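You operate a simulated robot arm through the tools that you are given. There is no shell and no other tool. Be economical: measure what you need, move in short steps, check, and stop when the job is done.

You run a simulated robot arm. Do the job below in one go: nothing can be reset, and whatever is moved stays where it is left.

JOB
Fit the tape roll from the bench and tape the near side of the coil in the tape stand.
Fine: set the tape dial to High before the stroke; that side only; carriage back at Load.
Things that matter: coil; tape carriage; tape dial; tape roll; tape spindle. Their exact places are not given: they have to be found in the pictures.

The check looks at the end state, three seconds after you hand in, the way a careful person would. Anything else that was tipped, shoved, dropped, spilled or broken makes it a failure.

ROBOT AND FRAMES
A 7-joint arm with a two-finger parallel gripper, hanging from a carriage that runs on a gantry, over the field with the corners [-1277, -2299], [3, -2300], [3, 0], [-1277, 1] (x, y) and turns from -303 to 385 degrees about z. Base frame: it is fixed where the carriage stands at the start and does not move with it; the origin is on the floor, on the carriage's upright axis, x ahead of it, y to its left, z up; the surface under the hand at the start is at about z = 720. Readings come in mm, degrees, newtons and seconds.
With the tool pointing down near the work surface it reaches from about 100 to 680 mm from the robot's upright axis, wherever it stands. Its first joint turns from -143.0 to 143.0 degrees. Places, roughly: coil [1000, -1000, 750]; tape carriage [600, 0, 700]; tape dial [800, 0, 900]; tape roll (6x6x3 cm) [700, 200, 700]; tape spindle [800, 100, 900]. Payload 1.57 kg.
The tool frame sits at the grasp point between the pads (the TCP): z along the fingers, y along the line on which they close. The tips reach 30 mm beyond it. The gripper opens to 110 mm. The fingers are 24 mm wide and 12 mm thick; the gripper's body (48 by 112 mm) begins 78 mm behind the TCP.
Orientation is told as [roll, pitch, yaw] about the base's x, y, z axes, in that order, counted from this pose: with the fingers straight down and closing along the base's y, the tool's x points along the base's -x, its y along +y and its z along -z.

CONTROLS
- The arm moves only by the tool move_arm. Its argument "moves" is a list of rows, each a list of 3 entries, a list of its own where there are three numbers: the shift along the tool's x, y, z in units of 40 mm (1.0 is 40 mm), then the turn, a rotation vector about the tool's x, y, z in units of 5 degrees (1.0 is 5 degrees), then the opening in per cent of the stroke, from 0 (shut) to 100 (fully open). In form: [[[tx, ty, tz], [rx, ry, rz], jaw], ...]. A call has 1 to 10 rows; each row shifts and turns the commanded pose from where the row before left it, along the tool's axes as they then stand. A call with a number of a shift or a turn outside -1 to 1 is refused whole. Each row takes 0.2 s and may step no farther than 50 mm and 8.6 degrees from the row before; otherwise, or with a gripper value out of range, the whole call is refused. A pose out of reach is approached as far as the arm can. The call stops where the force on the tool passes 90 N (or 10 N more than at its start, if that is more) or the arm is blocked; 0.2 s more then pass. The fingers move at their own pace (about 45 mm/s each) and stop on an object; they squeeze with about 28 N. The grip force told is the motor's: it shows also when the fingers shut on nothing. Time passes only in rows, and 0.2 s behind the last, so rows that do not move let the fingers close. The reply holds the time, the measured pose of the TCP, the force on the tool along the base axes, the opening and the grip force, in the units named above and with some noise, with the torque about the TCP (base axes, N m) and any sound that the robot's microphone picked up, and new pictures: "views" is both (left out), scene, wrist or none.
- Cameras (640 x 400 px; columns grow to the right, rows downward): "scene" is now at [278.3, -8.4, 1734.9]; the picture's right is [0.13, -0.99, 0.00], its down [-0.88, -0.12, -0.45] and it looks along [0.45, 0.06, -0.89] (base axes); focal length 277 px, centre (320, 200). "wrist" rides on the gripper at [70, 16, -141] in the tool frame; the picture's right is [-0.23, 0.97, 0.00], its down [-0.85, -0.20, -0.48] and it looks along [-0.47, -0.11, 0.88] (tool axes); focal length 222 px, centre (320, 200).
- lift_body(by): slides the trunk up (or, below 0, down) by that many mm; the arm and the scene camera ride with it, the base frame stays. It gives what a move gives, with no picture.
- base_move(legs): drives the robot by 1 to 6 legs, each [ahead, left, turn to the left] in mm, mm and degrees, along the robot's own axes; the way and the turn of a leg run together, so that a leg with both is an arc; at most 1500 mm and 180 degrees a leg. The arm and the cameras ride along, it lands a little off, and it stops where it bumps. It keeps to its track: a leg is cut to what the track allows. It gives what a move gives, and a new picture of the scene camera.
- head_to(pan, tilt): turns the head with the scene camera to pan (to the left, within 155 degrees either way) and tilt (down, from -29 to 69), counted from straight ahead of the robot. It gives what a move gives, and a new picture of the scene camera.
- measure_at(camera, pixels): for up to 12 pixels [column, row] of the newest picture of that camera ("zoom" is the newest enlarged one), the place [x, y, z] in the base frame of the surface seen there, good to about 2 mm, but the place of the scene camera against the robot may be out by one fixed shift of up to 25 mm in any direction. It takes no simulated time.
- close_up(camera, box): a new picture of the part [left, top, right, bottom] of that camera's present view, enlarged. It takes no simulated time.
- job_done(): hands the job in; it is judged then, once.

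Go step by step. Measure first, check grasps and placings, and put right what went wrong. The budget is 80 turns and 260 pictures, counting those below and the enlarged ones. Unless the task says otherwise, let go and move clear before handing in, and close with one line.

The tools are called by a JSON object that holds its "op" and its "data". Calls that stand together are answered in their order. move_arm: Moves the arm, as the interface text tells. Its arguments: {"type":"object","properties":{"moves":{"type":"array"},"views":{"type":"string","enum":["both","scene","wrist","none"]}},"required":["moves"]} The other tools are called the same way: lift_body (by) slides the trunk up or down; base_move (legs) drives the base; head_to (pan, tilt) turns the head that bears the scene camera; measure_at (camera, pixels) gives the place of the surface under pixels of a picture; close_up (camera, box) takes an enlarged picture of a part of a camera's view; job_done () hands the job in.

At the start:

```text
t: 0.0
ee_pos: [788.2, 11.0, 1209.4]
tcp_rot: [0.0, 0.1, 0.1]
force: [0.2, 0.1, -0.3]
moment: [0.05, -0.02, 0.0]
gripper_width: 110.1
grasp_force: 0.0
trunk travel left (down, up): [-425.0, 170.0]
robot x, y, heading: [-2.6, 0.0, 0.6]
head pan, tilt: [7.5, 63.2]
```

scene: 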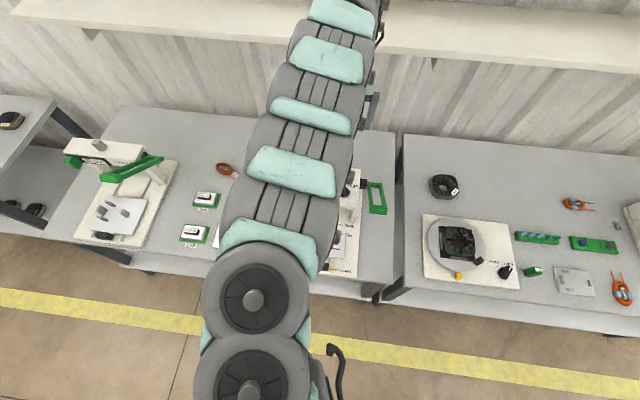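
wrist: 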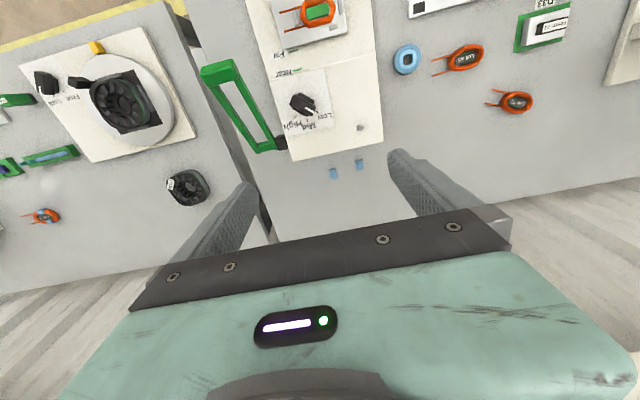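

The wrist picture shows a white stand with a coil (318,12), a dial (303,104) and a blue ring (407,60), probably the tape roll. I'll enlarge these.

{"op": "close_up", "data": {"camera": "wrist", "box": [180, 0, 420, 150]}}

{"op": "close_up", "data": {"camera": "wrist", "box": [370, 0, 640, 170]}}

{"op": "measure_at", "data": {"camera": "wrist", "pixels": [[407, 60], [399, 52], [303, 104], [318, 12], [360, 127], [240, 100], [290, 158], [380, 140], [250, 10], [450, 100]]}}

```text
2.67 times, centred on (300, 75) of wrist
```

zoom: 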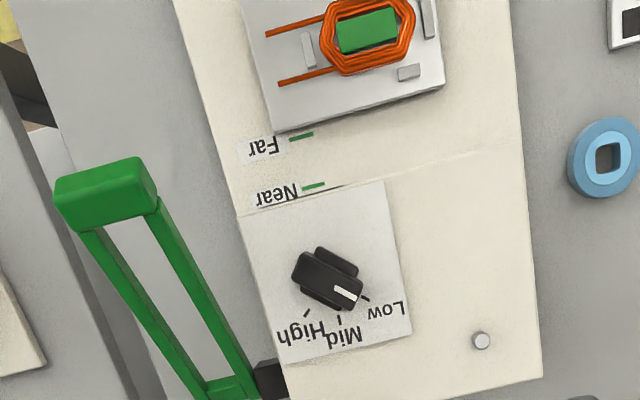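

```text
2.35 times, centred on (505, 85) of wrist
```

zoom: 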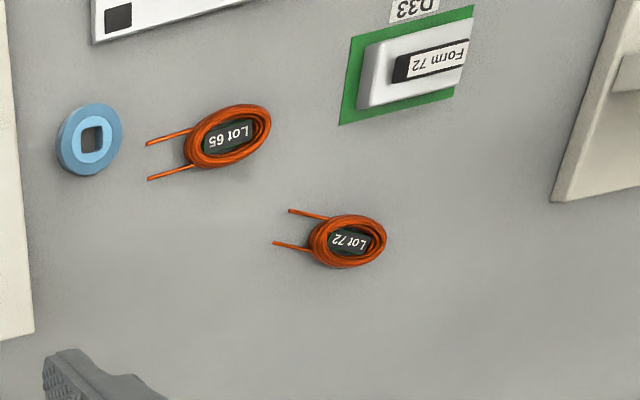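

```text
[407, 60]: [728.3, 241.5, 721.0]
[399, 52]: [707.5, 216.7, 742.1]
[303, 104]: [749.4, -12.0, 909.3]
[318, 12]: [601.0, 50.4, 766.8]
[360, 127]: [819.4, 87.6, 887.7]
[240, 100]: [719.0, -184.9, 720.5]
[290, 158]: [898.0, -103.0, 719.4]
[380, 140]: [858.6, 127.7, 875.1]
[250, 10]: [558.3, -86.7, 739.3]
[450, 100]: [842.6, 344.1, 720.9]
```

The blue ring (407,60) has a square hole and lies on the bench. The stand rises to about z 875, with its coil nearer the robot. I'll draw the hand back to see the whole stand.

{"op": "move_arm", "data": {"moves": [[[1, 0, 0], [0, 0, 0], 100], [[1, 0, 0], [0, 0, 0], 100], [[1, 0, 0], [0, 0, 0], 100], [[1, 0, 0], [0, 0, 0], 100], [[1, 0, 0], [0, 0, 0], 100], [[1, 0, 0], [0, 0, 0], 100], [[1, 0, 0], [0, 0, 0], 100]]}}

```text
t: 1.6
ee_pos: [715.0, 5.0, 1210.8]
tcp_rot: [0.0, 0.0, 0.1]
force: [-0.2, -0.7, -0.6]
moment: [-0.01, 0.04, -0.01]
gripper_width: 109.9
grasp_force: 0.0
out of reach, approached as far as the arm can: row 2, 3, 4, 5, 6, 7
trunk travel left (down, up): [-425.0, 170.0]
robot x, y, heading: [1.5, -0.6, -0.1]
head pan, tilt: [7.5, 63.2]
```

scene: 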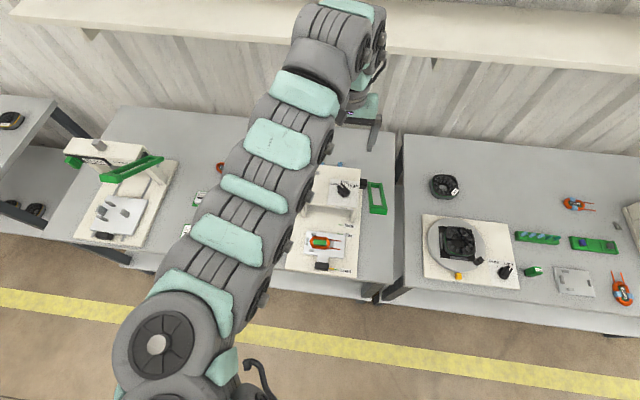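
wrist: 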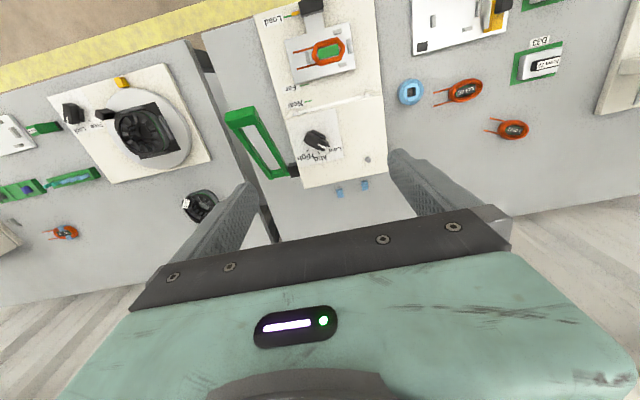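

The carriage, with its black knob, shows at (313,10) beside "Load", and the green frame on the right is a swing arm. I'll drive back 250 mm for a full view.

{"op": "base_move", "data": {"legs": [[-300, 0, 0]]}}

{"op": "close_up", "data": {"camera": "wrist", "box": [200, 20, 480, 195]}}

{"op": "close_up", "data": {"camera": "scene", "box": [260, 80, 420, 200]}}

```text
t: 3.6
ee_pos: [415.9, 7.8, 1212.9]
tcp_rot: [0.0, 0.0, 0.4]
force: [-0.3, -0.2, -1.4]
moment: [0.03, -0.02, 0.04]
gripper_width: 109.6
grasp_force: 0.0
trunk travel left (down, up): [-425.0, 170.0]
robot x, y, heading: [-301.3, -0.9, 0.4]
head pan, tilt: [7.5, 63.2]
```

scene: 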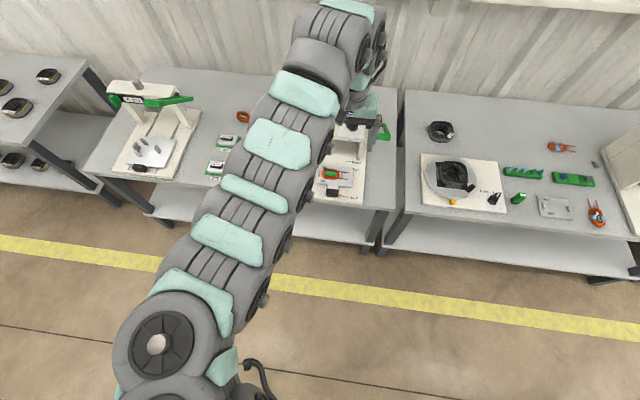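

```text
2.29 times, centred on (340, 108) of wrist
```

zoom: 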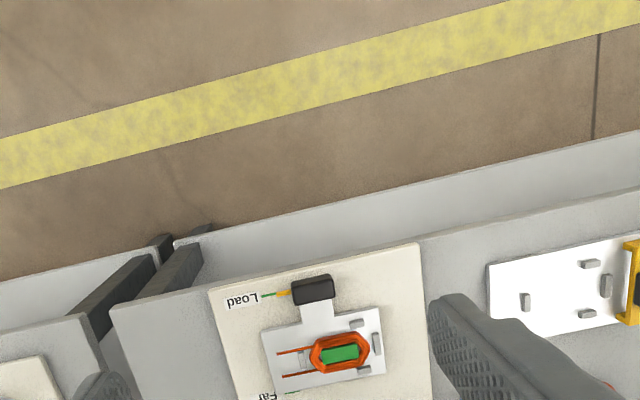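

```text
3.33 times, centred on (340, 140) of scene
```

zoom: 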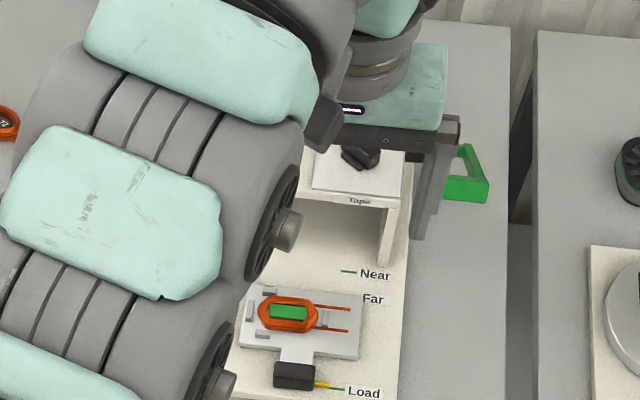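

The carriage is a sled at "Load" with a black handle and a yellow pointer, and has "Far" and "Near" marks farther in. The tape head sits on an overhanging top. I'll slide right and pan left so the arm is not in the way.

{"op": "base_move", "data": {"legs": [[250, -550, 0]]}}

{"op": "head_to", "data": {"pan": 40, "tilt": 48}}

```text
t: 7.0
ee_pos: [673.7, -535.0, 1211.2]
tcp_rot: [0.1, 0.1, 0.4]
force: [0.6, 0.1, -1.1]
moment: [-0.02, 0.0, -0.03]
gripper_width: 109.8
grasp_force: 0.1
trunk travel left (down, up): [-425.0, 170.0]
robot x, y, heading: [-41.2, -544.2, 0.5]
head pan, tilt: [7.5, 63.2]
```

scene: 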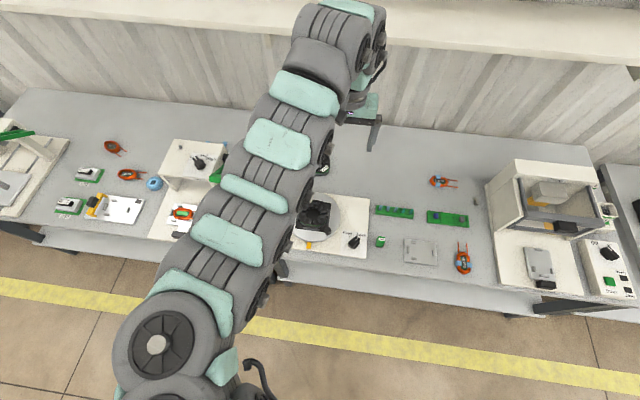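

```text
t: 8.0
ee_pos: [674.1, -533.6, 1212.1]
tcp_rot: [0.1, 0.0, 0.5]
force: [-1.0, 0.0, -0.9]
moment: [0.0, 0.01, -0.02]
gripper_width: 110.0
grasp_force: 0.1
trunk travel left (down, up): [-425.0, 170.0]
robot x, y, heading: [-37.7, -543.2, 0.4]
head pan, tilt: [40.0, 48.0]
```

scene: 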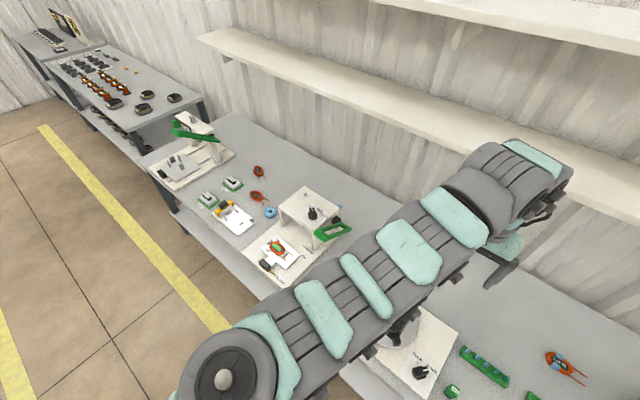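

{"op": "close_up", "data": {"camera": "scene", "box": [220, 170, 380, 290]}}

{"op": "close_up", "data": {"camera": "scene", "box": [260, 180, 360, 245]}}

```text
3.33 times, centred on (300, 230) of scene
```

zoom: 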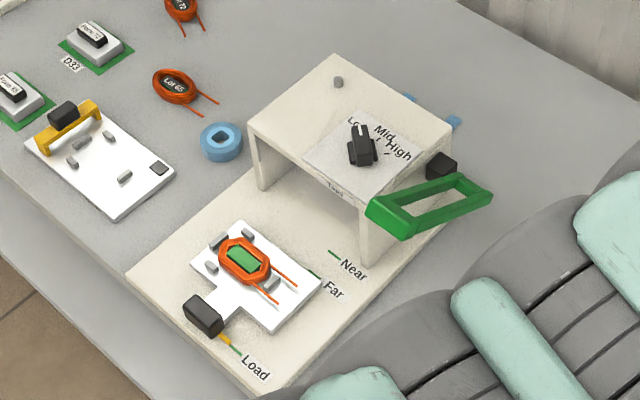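

```text
6.15 times, centred on (310, 212) of scene
```

zoom: 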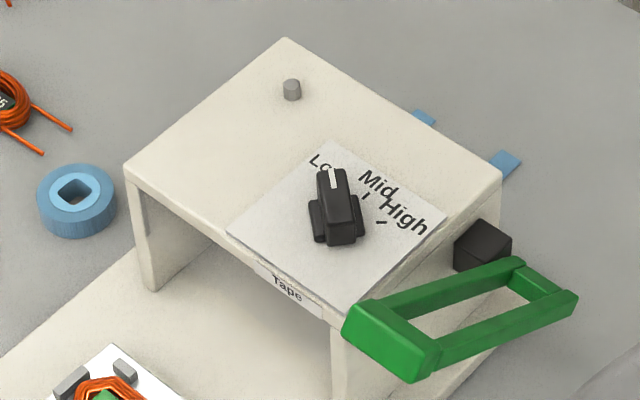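

The layout is clear now: the peg (spindle) is at the rear left of the arch top, the dial is on top pointing at Low, and the green lever is hinged on the right with its grip at the front. I'll return the hand above the stand and measure with the wrist camera.

{"op": "measure_at", "data": {"camera": "zoom", "pixels": [[292, 84], [292, 98], [75, 187], [335, 175], [325, 235], [385, 340], [545, 285], [470, 240], [285, 42], [500, 178], [130, 170], [335, 320]]}}

{"op": "base_move", "data": {"legs": [[-120, 400, 0]]}}

```text
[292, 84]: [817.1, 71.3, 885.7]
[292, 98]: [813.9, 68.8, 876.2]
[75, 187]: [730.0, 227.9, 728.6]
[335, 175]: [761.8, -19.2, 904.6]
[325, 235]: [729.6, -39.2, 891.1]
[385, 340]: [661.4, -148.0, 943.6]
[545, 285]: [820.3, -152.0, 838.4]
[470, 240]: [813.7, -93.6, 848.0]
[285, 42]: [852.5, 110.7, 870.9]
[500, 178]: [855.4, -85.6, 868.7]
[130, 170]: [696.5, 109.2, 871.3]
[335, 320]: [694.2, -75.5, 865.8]
```

```text
t: 10.6
ee_pos: [549.3, -132.1, 1212.2]
tcp_rot: [0.0, 0.0, 0.2]
force: [0.8, 0.6, -0.5]
moment: [-0.02, -0.02, -0.01]
gripper_width: 110.1
grasp_force: 0.0
trunk travel left (down, up): [-425.0, 170.0]
robot x, y, heading: [-165.6, -141.9, 0.0]
head pan, tilt: [40.0, 48.0]
```

scene: 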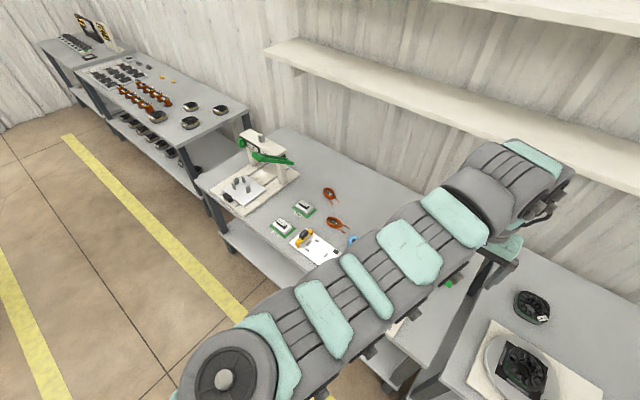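

{"op": "move_arm", "data": {"moves": [[[0, 0, 0], [0, 0, 0], 100]], "views": "wrist"}}

```text
t: 11.0
ee_pos: [549.4, -131.9, 1212.7]
tcp_rot: [-0.1, 0.0, 0.5]
force: [-0.1, -0.6, -0.1]
moment: [0.03, 0.03, 0.0]
gripper_width: 109.9
grasp_force: 0.1
trunk travel left (down, up): [-425.0, 170.0]
robot x, y, heading: [-167.1, -136.3, 0.4]
head pan, tilt: [40.0, 48.0]
```

wrist: 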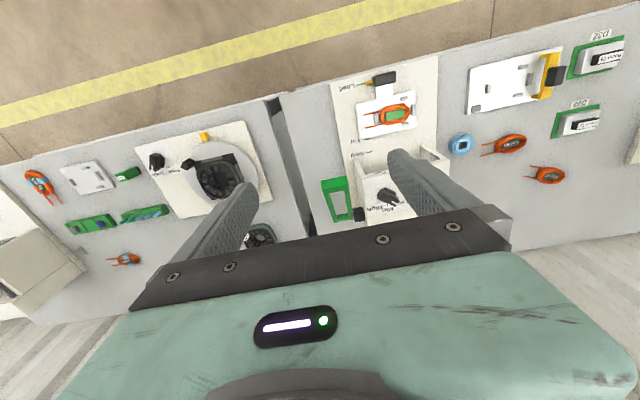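

{"op": "close_up", "data": {"camera": "wrist", "box": [320, 60, 480, 160]}}

```text
4.00 times, centred on (400, 110) of wrist
```

zoom: 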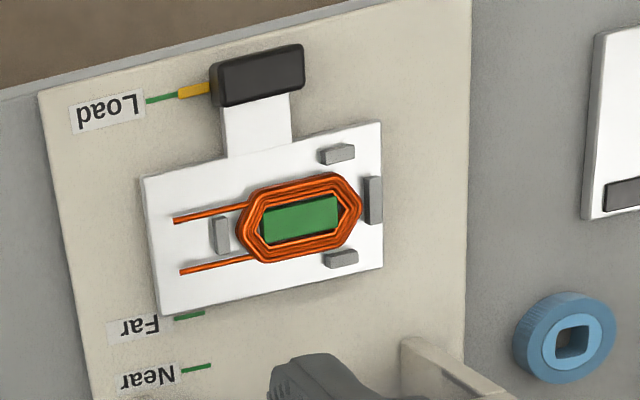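

{"op": "measure_at", "data": {"camera": "zoom", "pixels": [[258, 65], [262, 92], [193, 90], [162, 97], [190, 316], [197, 368], [573, 338], [545, 335], [602, 335], [535, 365], [300, 180], [300, 258]]}}

{"op": "measure_at", "data": {"camera": "wrist", "pixels": [[455, 141], [460, 139], [469, 141], [462, 152], [336, 185], [342, 200], [380, 76]]}}

```text
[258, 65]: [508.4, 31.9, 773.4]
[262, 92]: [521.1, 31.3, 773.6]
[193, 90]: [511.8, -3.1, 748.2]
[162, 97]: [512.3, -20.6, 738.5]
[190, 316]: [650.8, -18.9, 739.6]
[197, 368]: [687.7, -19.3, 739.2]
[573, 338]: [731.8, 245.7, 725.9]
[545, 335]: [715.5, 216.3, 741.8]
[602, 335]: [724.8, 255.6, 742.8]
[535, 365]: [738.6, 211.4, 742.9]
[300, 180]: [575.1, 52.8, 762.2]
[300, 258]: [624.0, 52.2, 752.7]
```

```text
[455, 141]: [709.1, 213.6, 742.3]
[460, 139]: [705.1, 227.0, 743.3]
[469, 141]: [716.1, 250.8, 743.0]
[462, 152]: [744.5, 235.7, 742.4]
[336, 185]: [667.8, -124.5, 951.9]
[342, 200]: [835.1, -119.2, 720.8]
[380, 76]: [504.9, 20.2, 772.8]
```

Distances: the carriage pointer is at x 512, Near is at x 688 and Far at x 651. The roll is about (728,233) with its top at z 742. I'll drive back to the origin and go above the roll.

{"op": "base_move", "data": {"legs": [[168, 138, 0]]}}

{"op": "move_arm", "data": {"moves": [[[0, 1, 0], [0, 0, 0], 100], [[0, 1, 0], [0, 0, 0], 100], [[0, 1, 0], [0, 0, 0], 100], [[0, 1, 0], [0, 0, 0], 100], [[0, 1, 0], [0, 0, 0], 100], [[0, 0.7, 0], [0, 0, 0], 100], [[0, 0, 1], [0, 0, 0], 100], [[0, 0, 1], [0, 0, 0], 100], [[0, 0, 1], [0, 0, 0], 100], [[0, 0, 1], [0, 0, 0], 100]], "views": "wrist"}}

```text
t: 12.7
ee_pos: [714.2, 5.3, 1211.9]
tcp_rot: [0.0, 0.0, 0.2]
force: [0.4, 0.4, 0.2]
moment: [0.04, 0.02, 0.01]
gripper_width: 109.8
grasp_force: 0.0
trunk travel left (down, up): [-425.0, 170.0]
robot x, y, heading: [3.2, 2.3, 0.3]
head pan, tilt: [40.0, 48.0]
```

scene: 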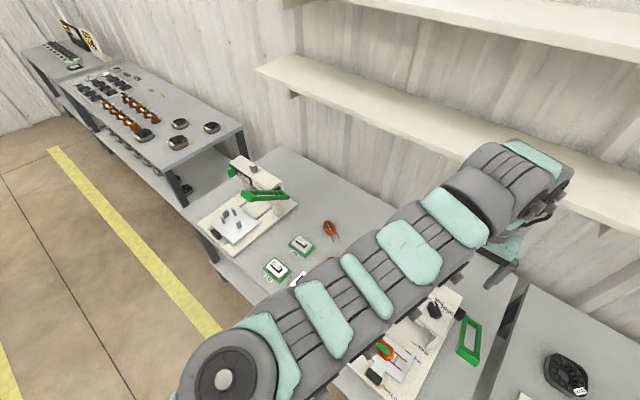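

```text
t: 14.9
ee_pos: [714.8, 233.8, 1052.6]
tcp_rot: [0.1, -0.2, 0.1]
force: [0.5, 1.2, -0.4]
moment: [-0.04, 0.02, 0.04]
gripper_width: 109.5
grasp_force: 0.0
trunk travel left (down, up): [-425.0, 170.0]
robot x, y, heading: [-0.4, 0.5, 0.4]
head pan, tilt: [40.0, 48.0]
```

wrist: 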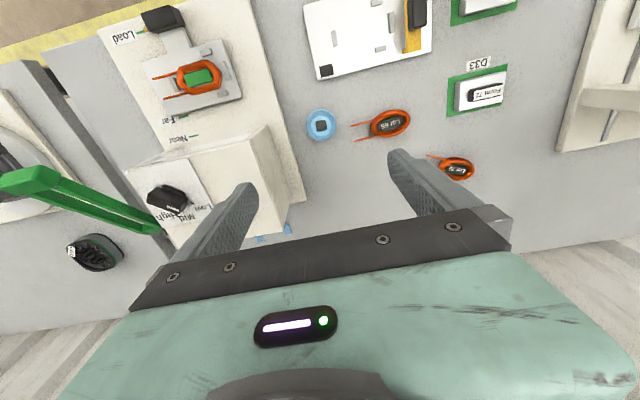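

{"op": "close_up", "data": {"camera": "wrist", "box": [260, 80, 420, 180]}}

```text
4.00 times, centred on (340, 130) of wrist
```

zoom: 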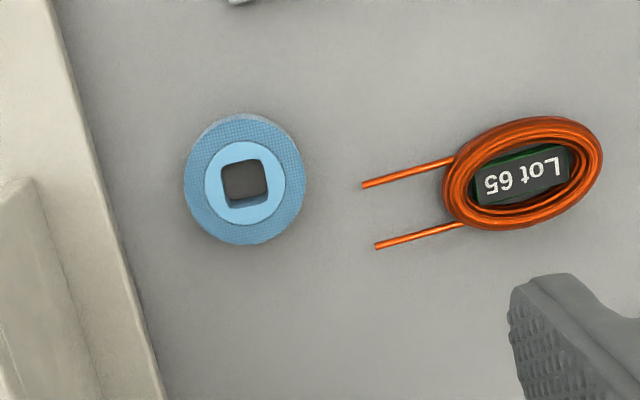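

{"op": "measure_at", "data": {"camera": "zoom", "pixels": [[186, 182], [303, 182], [245, 120], [243, 240], [220, 182], [273, 182], [245, 160], [245, 202], [364, 185], [376, 245], [150, 350], [212, 190]]}}

{"op": "measure_at", "data": {"camera": "wrist", "pixels": [[230, 140], [150, 165], [190, 207], [186, 195], [120, 220], [45, 178], [257, 240], [288, 230]]}}

```text
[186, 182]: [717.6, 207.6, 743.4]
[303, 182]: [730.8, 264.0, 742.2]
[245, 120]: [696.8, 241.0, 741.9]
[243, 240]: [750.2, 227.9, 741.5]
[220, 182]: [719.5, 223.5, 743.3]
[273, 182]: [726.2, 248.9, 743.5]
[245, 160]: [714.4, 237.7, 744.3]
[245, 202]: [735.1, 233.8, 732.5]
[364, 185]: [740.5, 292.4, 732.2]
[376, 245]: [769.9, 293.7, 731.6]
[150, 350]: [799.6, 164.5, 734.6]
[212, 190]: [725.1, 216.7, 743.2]
```

```text
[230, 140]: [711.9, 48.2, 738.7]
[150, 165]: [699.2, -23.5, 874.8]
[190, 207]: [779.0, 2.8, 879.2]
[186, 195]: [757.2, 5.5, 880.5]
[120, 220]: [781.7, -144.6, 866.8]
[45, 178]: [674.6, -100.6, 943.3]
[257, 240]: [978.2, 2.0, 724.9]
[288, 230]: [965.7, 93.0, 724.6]
```

The roll centre is (724,235.5), OD 56 mm, top z 743. The Lot 65 leads start at y 292, so I'll open to about 70 mm and descend.

{"op": "move_arm", "data": {"moves": [[[-0.23, 0.04, 1], [0, 0, 0], 64], [[0, 0, 1], [0, 0, 0], 64], [[0, 0, 1], [0, 0, 0], 64], [[0, 0, 1], [0, 0, 0], 64], [[0, 0, 1], [0, 0, 0], 64], [[0, 0, 0.8], [0, 0, 0], 64]], "views": "wrist"}}

```text
t: 16.3
ee_pos: [696.9, 225.9, 864.2]
tcp_rot: [0.2, -0.1, 0.3]
force: [0.1, 0.0, 0.0]
moment: [-0.02, 0.0, -0.02]
gripper_width: 70.4
grasp_force: 0.1
out of reach, approached as far as the arm can: row 4, 5, 6
trunk travel left (down, up): [-425.0, 170.0]
robot x, y, heading: [-0.5, -3.3, 0.1]
head pan, tilt: [40.0, 48.0]
```

wrist: 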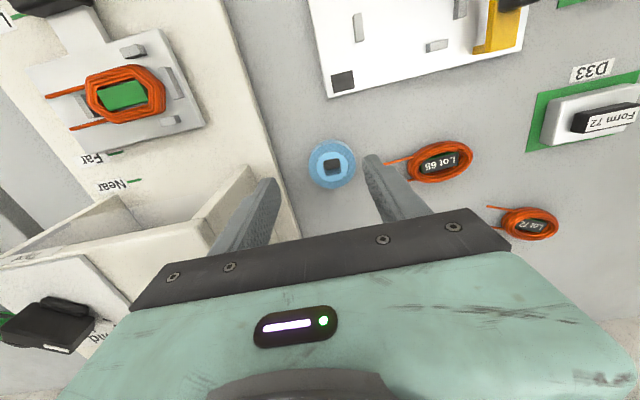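

Out of reach at this trunk height, so I'll raise the hand first and then lower the trunk.

{"op": "move_arm", "data": {"moves": [[[0, 0, -1], [0, 0, 0], 64], [[0, 0, -1], [0, 0, 0], 64], [[0, 0, -1], [0, 0, 0], 64], [[0, 0, -1], [0, 0, 0], 64], [[0, 0, -1], [0, 0, 0], 64]], "views": "none"}}

{"op": "lift_body", "data": {"by": -220}}

```text
t: 17.5
ee_pos: [709.5, 207.6, 1068.4]
tcp_rot: [1.2, -0.2, -2.9]
force: [-1.7, -6.1, -2.7]
moment: [0.58, -0.22, 0.03]
gripper_width: 70.7
grasp_force: 0.0
trunk travel left (down, up): [-425.0, 170.0]
robot x, y, heading: [-1.7, 0.3, -0.1]
head pan, tilt: [40.0, 48.0]
```

```text
t: 19.8
ee_pos: [694.3, 222.8, 843.2]
tcp_rot: [0.0, 0.0, 0.2]
force: [-0.4, 0.0, -0.4]
moment: [0.01, -0.01, -0.01]
gripper_width: 70.5
grasp_force: 0.0
trunk travel left (down, up): [-205.0, 390.0]
robot x, y, heading: [-0.3, 1.1, -0.0]
head pan, tilt: [40.0, 48.0]
```

Now at (694,223,843). I'll correct x by +30 and y by +13 and stop at about z 800 for a look.

{"op": "move_arm", "data": {"moves": [[[-0.74, 0.32, 0], [0, 0, 0], 64], [[0, 0, 1], [0, 0, 0], 64], [[0, 0, 0], [0, 0, 0], 64]], "views": "wrist"}}

```text
t: 20.6
ee_pos: [723.4, 235.5, 801.4]
tcp_rot: [0.0, 0.0, 0.1]
force: [0.0, 0.0, 0.1]
moment: [-0.03, -0.02, -0.01]
gripper_width: 70.4
grasp_force: 0.1
trunk travel left (down, up): [-205.0, 390.0]
robot x, y, heading: [1.5, 1.9, -0.1]
head pan, tilt: [40.0, 48.0]
```

wrist: 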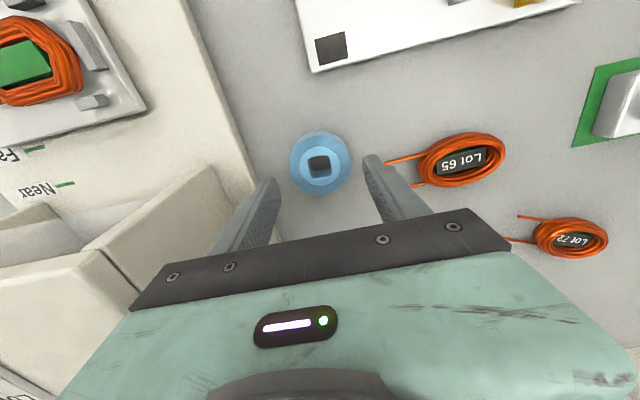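

{"op": "measure_at", "data": {"camera": "wrist", "pixels": [[291, 165], [349, 165], [320, 136], [320, 189], [388, 160], [307, 165], [335, 165], [414, 186]]}}

```text
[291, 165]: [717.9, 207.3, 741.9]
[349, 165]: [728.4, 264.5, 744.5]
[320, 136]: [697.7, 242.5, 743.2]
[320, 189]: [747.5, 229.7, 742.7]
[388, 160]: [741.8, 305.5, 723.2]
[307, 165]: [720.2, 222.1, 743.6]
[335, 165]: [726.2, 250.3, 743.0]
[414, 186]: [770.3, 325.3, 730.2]
```

{"op": "move_arm", "data": {"moves": [[[0, 0, 0.6], [0, 0, 0], 64], [[0, 0, 0.52], [0, 0, 0], 64], [[0, 0, 0], [0, 0, 0], 0], [[0, 0, 0], [0, 0, 0], 0], [[0, 0, 0], [0, 0, 0], 0]], "views": "wrist"}}

```text
t: 21.8
ee_pos: [723.9, 235.8, 755.3]
tcp_rot: [-0.1, 0.0, 0.1]
force: [0.0, -0.4, 0.2]
moment: [0.0, 0.01, -0.04]
gripper_width: 58.5
grasp_force: 28.0
trunk travel left (down, up): [-205.0, 390.0]
robot x, y, heading: [0.5, 0.7, 0.2]
head pan, tilt: [40.0, 48.0]
```

wrist: 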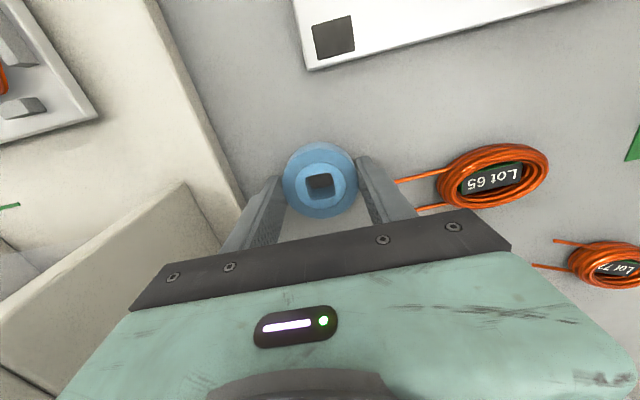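

The roll is gripped (58.5 mm, 28 N). Lifting it.

{"op": "move_arm", "data": {"moves": [[[0, 0, -0.5], [0, 0, 0], 0], [[0, 0, -1], [0, 0, 0], 0], [[0, 0, -1], [0, 0, 0], 0], [[0, 0, -1], [0, 0, 0], 0], [[0, 0, -1], [0, 0, 0], 0], [[0, 0, -1], [0, 0, 0], 0], [[0, 0, -1], [0, 0, 0], 0], [[0, 0, 0], [0, 0, 0], 0]], "views": "wrist"}}

```text
t: 23.6
ee_pos: [724.3, 236.9, 1016.9]
tcp_rot: [0.0, -0.1, 0.2]
force: [-0.5, 0.2, -0.6]
moment: [0.0, -0.01, -0.04]
gripper_width: 58.4
grasp_force: 27.7
trunk travel left (down, up): [-205.0, 390.0]
robot x, y, heading: [-0.7, 0.0, 0.4]
head pan, tilt: [40.0, 48.0]
```

wrist: 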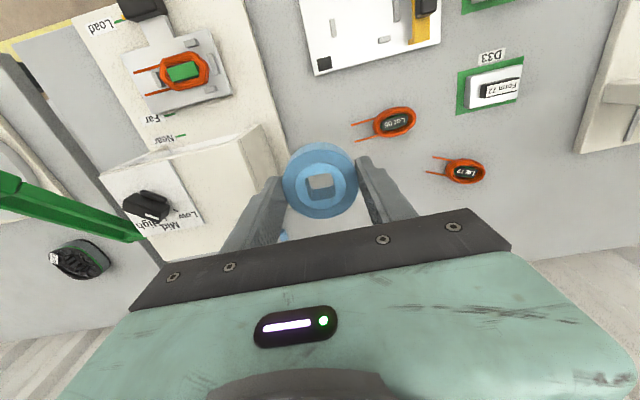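

The spindle is hidden behind the finger. I'll rise and move forward and over so it shows above the roll in the picture, which also tests the reach.

{"op": "move_arm", "data": {"moves": [[[0, 0, -1], [0, 0, 0], 0], [[0, 0, -1], [0, 0, 0], 0], [[0, 0, -1], [0, 0, 0], 0], [[0, -1, -1], [0, 0, 0], 0], [[-0.6, -1, 0], [0, 0, 0], 0], [[-0.6, -0.9, 0], [0, 0, 0], 0], [[-0.6, -0.9, 0], [0, 0, 0], 0], [[-0.6, 0, 0], [0, 0, 0], 0], [[0, 0, 0], [0, 0, 0], 0]], "views": "wrist"}}

```text
refused: row 4 steps farther than a row can; nothing moved
```

{"op": "move_arm", "data": {"moves": [[[0, 0, -1], [0, 0, 0], 0], [[0, 0, -1], [0, 0, 0], 0], [[0, 0, -1], [0, 0, 0], 0], [[0, -0.8, -0.9], [0, 0, 0], 0], [[-0.6, -1, 0], [0, 0, 0], 0], [[-0.6, -1, 0], [0, 0, 0], 0], [[-0.6, -0.9, 0], [0, 0, 0], 0], [[-0.6, 0, 0], [0, 0, 0], 0], [[0, 0, 0], [0, 0, 0], 0]], "views": "wrist"}}

```text
t: 25.6
ee_pos: [771.4, 145.0, 1099.7]
tcp_rot: [-0.1, -0.1, 0.2]
force: [-0.4, -0.2, -1.2]
moment: [-0.03, -0.01, 0.02]
gripper_width: 58.4
grasp_force: 27.9
out of reach, approached as far as the arm can: row 3, 4, 6, 7, 8
trunk travel left (down, up): [-205.0, 390.0]
robot x, y, heading: [0.5, 1.1, 0.0]
head pan, tilt: [40.0, 48.0]
```

wrist: 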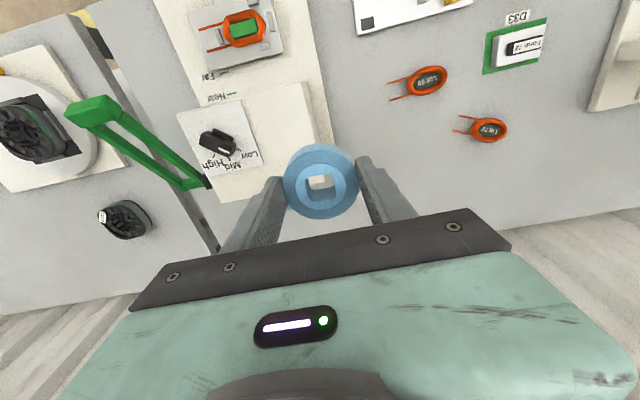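

Reach with the tool straight down ends about 30 mm short of the spindle (distance 824), so I'll tilt the fingers outward about 15° and lower the trunk a bit. Going to hover at about 100 mm above the peg.

{"op": "lift_body", "data": {"by": -50}}

{"op": "move_arm", "data": {"moves": [[[0, -0.5, 0], [0, -1, 0], 0], [[0, -0.5, 0], [0, -1, 0], 0], [[0, -0.4, 0], [0, -1, 0], 0], [[0, 0, 0], [0, 0, 0], 0]], "views": "wrist"}}

```text
t: 26.6
ee_pos: [771.7, 144.8, 1049.4]
tcp_rot: [0.0, -0.1, 0.3]
force: [0.8, 0.5, -0.8]
moment: [0.01, -0.02, 0.04]
gripper_width: 58.7
grasp_force: 28.1
trunk travel left (down, up): [-155.0, 440.0]
robot x, y, heading: [-1.8, -2.1, 0.1]
head pan, tilt: [40.0, 48.0]
```

```text
t: 27.6
ee_pos: [771.5, 89.2, 1047.9]
tcp_rot: [0.0, -15.0, 0.2]
force: [-0.1, -0.2, -0.1]
moment: [0.01, 0.03, 0.03]
gripper_width: 58.5
grasp_force: 28.2
trunk travel left (down, up): [-155.0, 440.0]
robot x, y, heading: [2.6, 2.7, 0.2]
head pan, tilt: [40.0, 48.0]
```

wrist: 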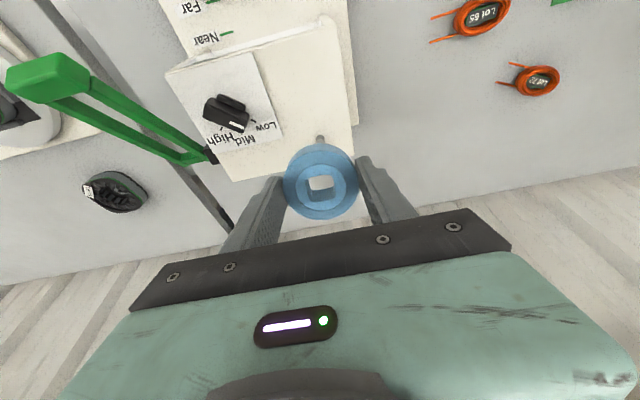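

The spindle is just visible above the roll at (320,140). I'll advance 46 mm in base x.

{"op": "move_arm", "data": {"moves": [[[-0.55, 0, 0.15], [0, 0, 0], 0], [[-0.55, -0.03, 0.15], [0, 0, 0], 0], [[0, 0, 0], [0, 0, 0], 0]], "views": "wrist"}}

{"op": "close_up", "data": {"camera": "wrist", "box": [240, 80, 400, 180]}}

```text
t: 28.4
ee_pos: [817.9, 88.5, 1050.0]
tcp_rot: [-0.1, -15.0, 0.3]
force: [-0.2, 0.7, -0.2]
moment: [0.02, 0.0, -0.01]
gripper_width: 58.4
grasp_force: 27.5
trunk travel left (down, up): [-155.0, 440.0]
robot x, y, heading: [-3.4, -1.2, 0.4]
head pan, tilt: [40.0, 48.0]
```

wrist: 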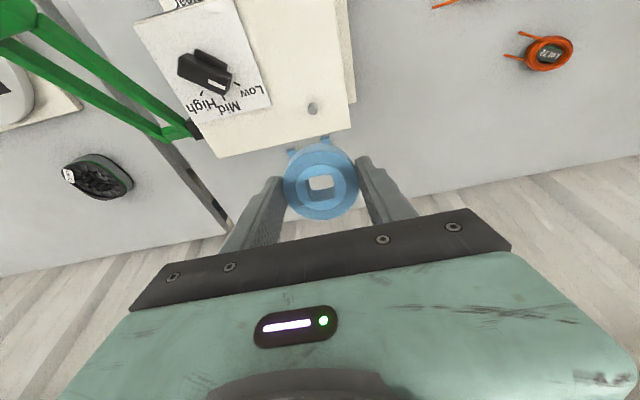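

```text
4.00 times, centred on (320, 130) of wrist
```

zoom: 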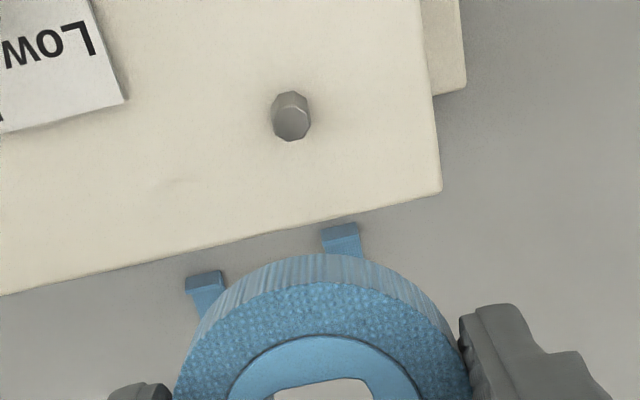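

{"op": "measure_at", "data": {"camera": "zoom", "pixels": [[291, 124], [275, 122], [309, 124], [291, 138], [291, 95], [240, 140], [343, 245], [205, 290], [320, 300]]}}

{"op": "measure_at", "data": {"camera": "wrist", "pixels": [[285, 185], [356, 185], [320, 157], [320, 216]]}}

```text
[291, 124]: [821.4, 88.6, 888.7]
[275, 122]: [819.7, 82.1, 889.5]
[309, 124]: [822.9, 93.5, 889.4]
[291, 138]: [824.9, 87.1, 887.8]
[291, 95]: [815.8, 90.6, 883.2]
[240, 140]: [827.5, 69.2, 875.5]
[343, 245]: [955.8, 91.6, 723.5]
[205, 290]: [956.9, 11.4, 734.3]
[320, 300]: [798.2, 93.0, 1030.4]
```

```text
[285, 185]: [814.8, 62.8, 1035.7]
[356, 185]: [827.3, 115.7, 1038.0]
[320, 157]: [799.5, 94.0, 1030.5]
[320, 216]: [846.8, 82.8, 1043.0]
```

The peg centre is (820.5,88) with top z 889 and diameter 12. I'll lower to TCP z of about 935 and reduce the tilt to 10°.

{"op": "move_arm", "data": {"moves": [[[0.273, 0, 0.918], [0, 0, 0], 0], [[0.273, 0, 0.918], [0, 0, 0], 0], [[0.273, 0, 0.918], [0, 0, 0], 0], [[0, 0, 0], [0, 1, 0], 0], [[0, 0, 0], [0, 0, 0], 0]], "views": "wrist"}}

{"op": "close_up", "data": {"camera": "wrist", "box": [240, 110, 400, 230]}}

```text
t: 29.6
ee_pos: [814.9, 88.1, 934.3]
tcp_rot: [0.0, -10.0, 0.2]
force: [-0.7, 0.7, 0.0]
moment: [0.0, 0.02, -0.02]
gripper_width: 58.5
grasp_force: 27.5
trunk travel left (down, up): [-155.0, 440.0]
robot x, y, heading: [-2.2, -0.4, 0.2]
head pan, tilt: [40.0, 48.0]
```

wrist: 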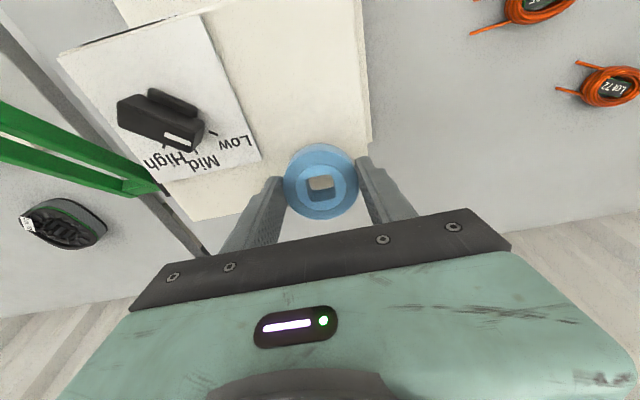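

```text
3.33 times, centred on (320, 170) of wrist
```

zoom: 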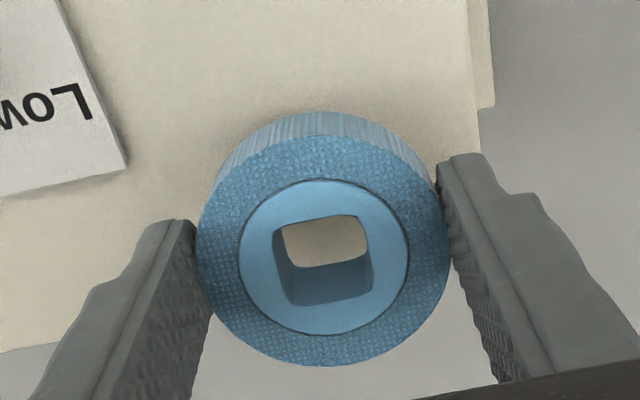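

{"op": "move_arm", "data": {"moves": [[[0.037, 0, 0.21], [0, 0, 0], 0], [[0.037, 0, 0.21], [0, 0, 0], 0], [[0, 0, 0], [0, 0, 0], 0]], "views": "wrist"}}

{"op": "close_up", "data": {"camera": "wrist", "box": [240, 110, 400, 230]}}

```text
t: 30.4
ee_pos: [814.5, 87.7, 916.2]
tcp_rot: [0.0, -10.0, 0.1]
force: [-2.1, 0.3, -1.3]
moment: [0.06, 0.03, 0.01]
gripper_width: 58.5
grasp_force: 27.9
trunk travel left (down, up): [-155.0, 440.0]
robot x, y, heading: [-1.3, -0.4, -0.1]
head pan, tilt: [40.0, 48.0]
```

wrist: 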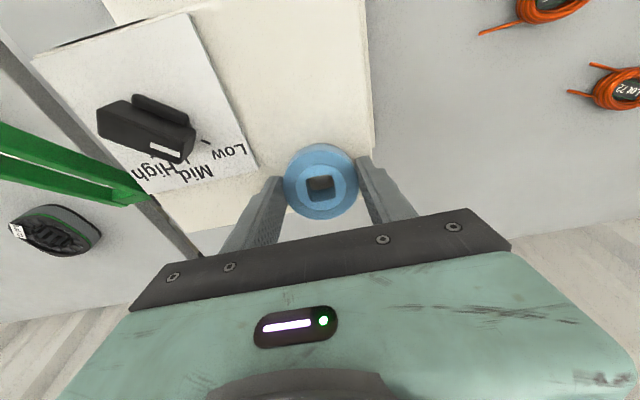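

```text
3.33 times, centred on (320, 170) of wrist
```

zoom: 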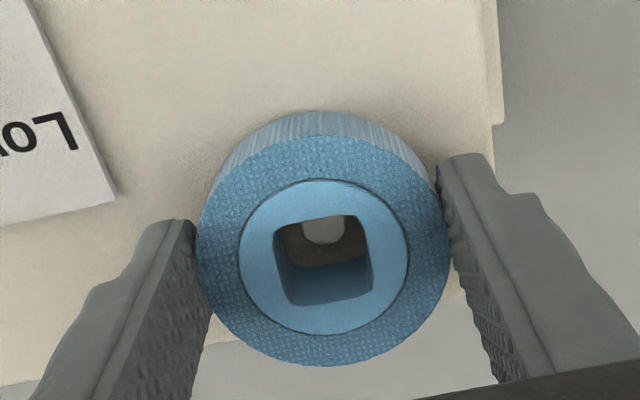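

{"op": "measure_at", "data": {"camera": "zoom", "pixels": [[323, 230], [323, 240], [305, 228], [343, 225], [275, 225], [368, 225], [325, 212], [325, 303], [320, 180], [325, 335], [200, 250], [448, 250]]}}

```text
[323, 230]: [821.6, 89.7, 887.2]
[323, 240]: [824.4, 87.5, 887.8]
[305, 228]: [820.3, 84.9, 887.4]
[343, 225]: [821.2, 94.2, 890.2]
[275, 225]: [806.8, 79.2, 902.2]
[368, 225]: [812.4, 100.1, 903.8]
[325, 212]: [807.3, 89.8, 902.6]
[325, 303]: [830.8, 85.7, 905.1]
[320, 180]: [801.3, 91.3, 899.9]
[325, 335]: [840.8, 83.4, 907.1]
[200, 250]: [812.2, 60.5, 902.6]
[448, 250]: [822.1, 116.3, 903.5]
```

The peg is visible inside the hole and the roll's edge is just at the surface, so I'll release.

{"op": "move_arm", "data": {"moves": [[[0, 0, 0], [0, 0, 0], 66], [[0, 0, 0], [0, 0, 0], 72], [[0, 0, 0], [0, 0, 0], 72], [[0, 0, -0.5], [0, 0, 0], 72], [[0, 0, -1], [0, 0, 0], 72], [[0, 0, -1], [0, 0, 0], 72]], "views": "wrist"}}

{"op": "close_up", "data": {"camera": "wrist", "box": [100, 50, 400, 230]}}

```text
t: 31.8
ee_pos: [796.1, 88.8, 1015.3]
tcp_rot: [0.0, -10.0, 0.1]
force: [-0.5, -0.1, 0.0]
moment: [-0.02, -0.01, -0.03]
gripper_width: 79.0
grasp_force: 0.0
trunk travel left (down, up): [-155.0, 440.0]
robot x, y, heading: [-2.4, 1.0, 0.2]
head pan, tilt: [40.0, 48.0]
```

wrist: 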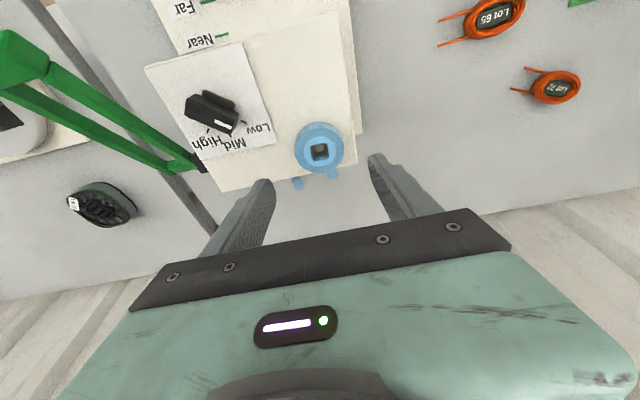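

```text
2.13 times, centred on (250, 140) of wrist
```

zoom: 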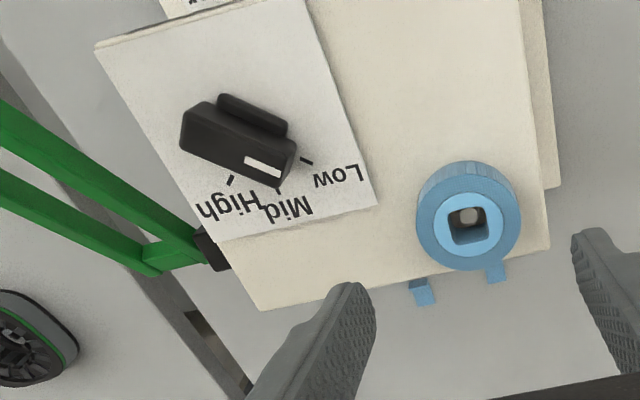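

The roll is seated with the peg inside it. Next is the dial: I'll measure the ticks and knob.

{"op": "measure_at", "data": {"camera": "zoom", "pixels": [[306, 161], [278, 190], [232, 181], [192, 112], [293, 148], [279, 177], [185, 145], [240, 152], [265, 167], [222, 97], [285, 128], [255, 115]]}}

{"op": "close_up", "data": {"camera": "wrist", "box": [140, 60, 280, 170]}}

{"op": "measure_at", "data": {"camera": "wrist", "pixels": [[297, 148], [340, 148], [320, 124], [320, 172], [315, 163], [320, 150]]}}

```text
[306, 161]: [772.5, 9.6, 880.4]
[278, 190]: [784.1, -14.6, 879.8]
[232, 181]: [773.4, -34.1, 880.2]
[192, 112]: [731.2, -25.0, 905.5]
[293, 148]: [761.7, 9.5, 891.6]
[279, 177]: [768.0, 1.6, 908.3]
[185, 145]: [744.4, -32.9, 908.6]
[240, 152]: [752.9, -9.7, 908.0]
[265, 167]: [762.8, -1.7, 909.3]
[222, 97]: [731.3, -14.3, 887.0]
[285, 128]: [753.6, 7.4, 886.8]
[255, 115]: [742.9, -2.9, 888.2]
```

```text
3.64 times, centred on (210, 115) of wrist
```

zoom: 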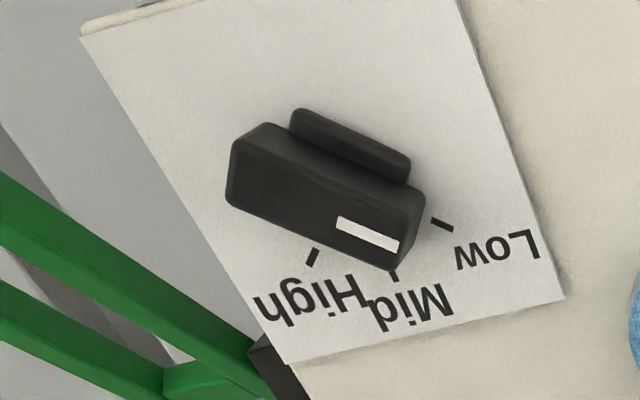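

```text
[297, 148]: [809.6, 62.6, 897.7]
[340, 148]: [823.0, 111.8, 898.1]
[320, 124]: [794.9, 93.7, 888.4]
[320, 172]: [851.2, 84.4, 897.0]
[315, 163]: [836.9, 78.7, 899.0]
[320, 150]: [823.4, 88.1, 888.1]
```

The roll top reads z 897–898, so it lies flat. The dial centre is about (751,-12), and its bar points at Low (about +50°). The ticks are at +45, 0 and -45°, with High at -45°. I'll level the hand and move above the dial.

{"op": "move_arm", "data": {"moves": [[[0, 0, 0], [0, 1, 0], 60], [[0, 0, 0], [0, 1, 0], 60], [[0.4, -0.85, 0], [0, 0, 0], 50], [[0.4, -0.85, 0], [0, 0, 0], 50], [[0.33, -0.82, 0], [0, 0, 0], 50], [[0, 0, 0], [0, 0, -1], 50], [[0, 0, 0], [0, 0, -1], 50], [[0, 0, 0], [0, 0, -1], 50], [[0, 0, 0], [0, 0, -1], 50], [[0, 0, 0], [0, 0, -1], 50]], "views": "none"}}

{"op": "move_arm", "data": {"moves": [[[0, 0, 0], [0, 0, -1], 50], [[0, 0, 0], [0, 0, -1], 50], [[0, 0, 0], [0, 0, -1], 50], [[0, 0, 0], [0, 0, -1], 50], [[0, 0, 0], [0, 0, 0], 50]], "views": "wrist"}}

{"op": "close_up", "data": {"camera": "wrist", "box": [240, 70, 400, 190]}}

```text
t: 34.0
ee_pos: [743.9, -8.0, 1011.9]
tcp_rot: [0.0, 0.0, 25.3]
force: [-0.9, -0.5, 0.5]
moment: [-0.01, -0.01, 0.0]
gripper_width: 55.1
grasp_force: 0.0
out of reach, approached as far as the arm can: row 2
trunk travel left (down, up): [-155.0, 440.0]
robot x, y, heading: [0.8, -2.1, 0.3]
head pan, tilt: [40.0, 48.0]
```

```text
t: 35.1
ee_pos: [744.6, -6.8, 1012.7]
tcp_rot: [0.1, 0.0, 45.3]
force: [0.6, 0.0, -0.5]
moment: [-0.01, -0.05, -0.02]
gripper_width: 55.4
grasp_force: 0.0
trunk travel left (down, up): [-155.0, 440.0]
robot x, y, heading: [1.0, 0.1, 0.1]
head pan, tilt: [40.0, 48.0]
```

wrist: 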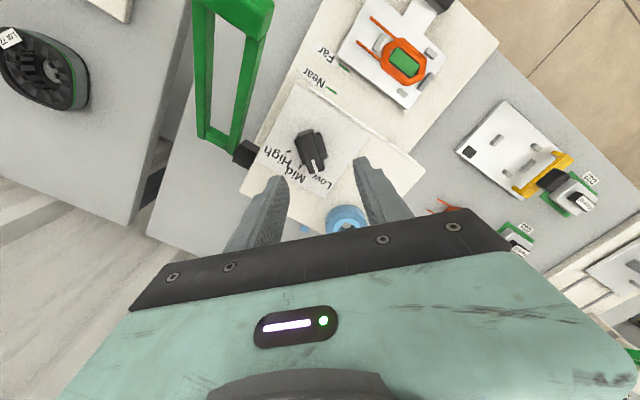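

```text
3.33 times, centred on (320, 130) of wrist
```

zoom: 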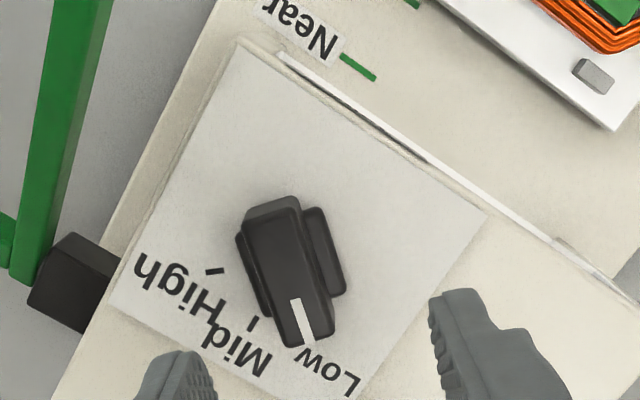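

{"op": "measure_at", "data": {"camera": "zoom", "pixels": [[251, 222], [294, 214], [287, 338], [328, 328], [301, 305], [253, 321], [214, 271], [340, 285], [240, 240], [318, 213]]}}

```text
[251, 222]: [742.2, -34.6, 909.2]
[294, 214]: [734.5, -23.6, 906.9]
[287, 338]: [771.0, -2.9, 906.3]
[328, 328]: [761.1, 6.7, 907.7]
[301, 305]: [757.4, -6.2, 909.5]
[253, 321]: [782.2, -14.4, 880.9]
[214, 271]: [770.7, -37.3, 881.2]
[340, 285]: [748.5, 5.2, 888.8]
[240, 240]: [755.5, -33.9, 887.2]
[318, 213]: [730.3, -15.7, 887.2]
```

The bar axis is at 48° with its centre at (752.2,-13.5). High lies at about -48°. I'll descend around the bar.

{"op": "move_arm", "data": {"moves": [[[-0.017, -0.255, 0], [0, 0, -0.55], 50], [[0, 0, 0.8], [0, 0, 0], 50], [[0, 0, 0.8], [0, 0, 0], 50], [[0, 0, 0.65], [0, 0, 0], 50], [[0, 0, 0], [0, 0, 0], 50]], "views": "wrist"}}

{"op": "close_up", "data": {"camera": "wrist", "box": [220, 100, 420, 240]}}

```text
t: 36.4
ee_pos: [752.6, -14.1, 922.7]
tcp_rot: [0.1, 0.0, 47.9]
force: [-0.2, -0.8, 0.6]
moment: [-0.01, -0.01, -0.04]
gripper_width: 54.8
grasp_force: 0.1
trunk travel left (down, up): [-155.0, 440.0]
robot x, y, heading: [1.3, -0.9, -0.1]
head pan, tilt: [40.0, 48.0]
```

wrist: 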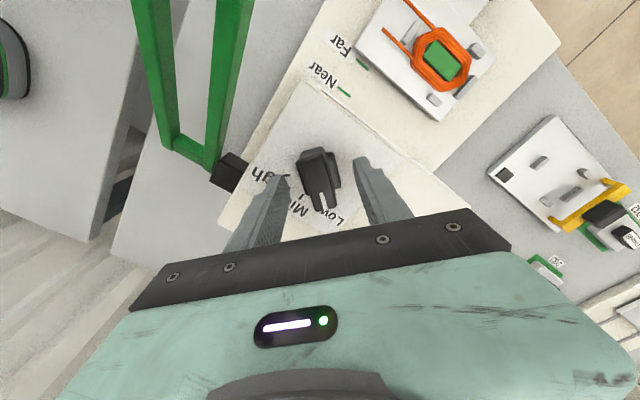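

```text
2.86 times, centred on (320, 170) of wrist
```

zoom: 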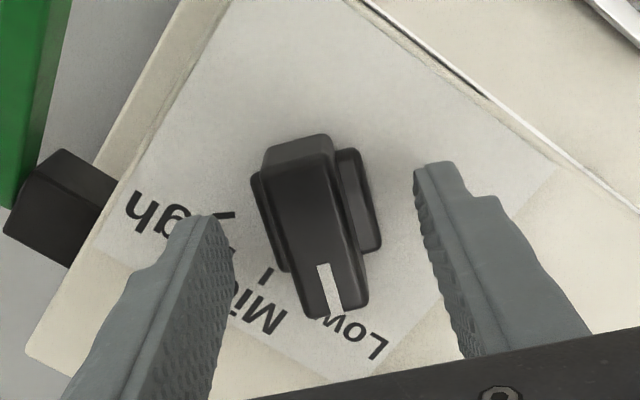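

{"op": "move_arm", "data": {"moves": [[[0, 0, 0], [0, 0, 0], 0], [[0, 0, 0], [0, 0, 0], 0], [[0, 0, 0], [0, 0, 0], 0], [[0, 0, 0], [0, 0, 0], 0], [[0, 0, 0], [0, 0, 0], 0]], "views": "none"}}

{"op": "move_arm", "data": {"moves": [[[0, 0, 0], [0, 0, 1], 0], [[0, 0, 0], [0, 0, 1], 0], [[0, 0, 0], [0, 0, 1], 0], [[0, 0, 0], [0, 0, 1], 0], [[0, 0, 0], [0, 0, 0], 0]], "views": "wrist"}}

```text
t: 37.5
ee_pos: [751.9, -15.5, 923.4]
tcp_rot: [0.0, 0.0, 47.9]
force: [4.5, -3.7, -5.5]
moment: [0.15, -0.31, 0.0]
gripper_width: 19.8
grasp_force: 33.4
trunk travel left (down, up): [-155.0, 440.0]
robot x, y, heading: [-1.5, -1.2, 0.2]
head pan, tilt: [40.0, 48.0]
```

```text
t: 38.8
ee_pos: [753.7, -14.8, 922.5]
tcp_rot: [0.1, 0.0, 28.0]
force: [1.5, -2.0, -1.3]
moment: [0.49, -0.95, -0.05]
gripper_width: 19.9
grasp_force: 33.7
trunk travel left (down, up): [-155.0, 440.0]
robot x, y, heading: [-1.3, 1.0, 0.1]
head pan, tilt: [40.0, 48.0]
```

wrist: 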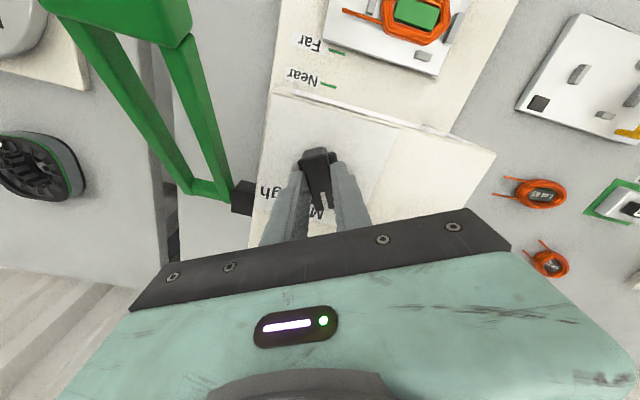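

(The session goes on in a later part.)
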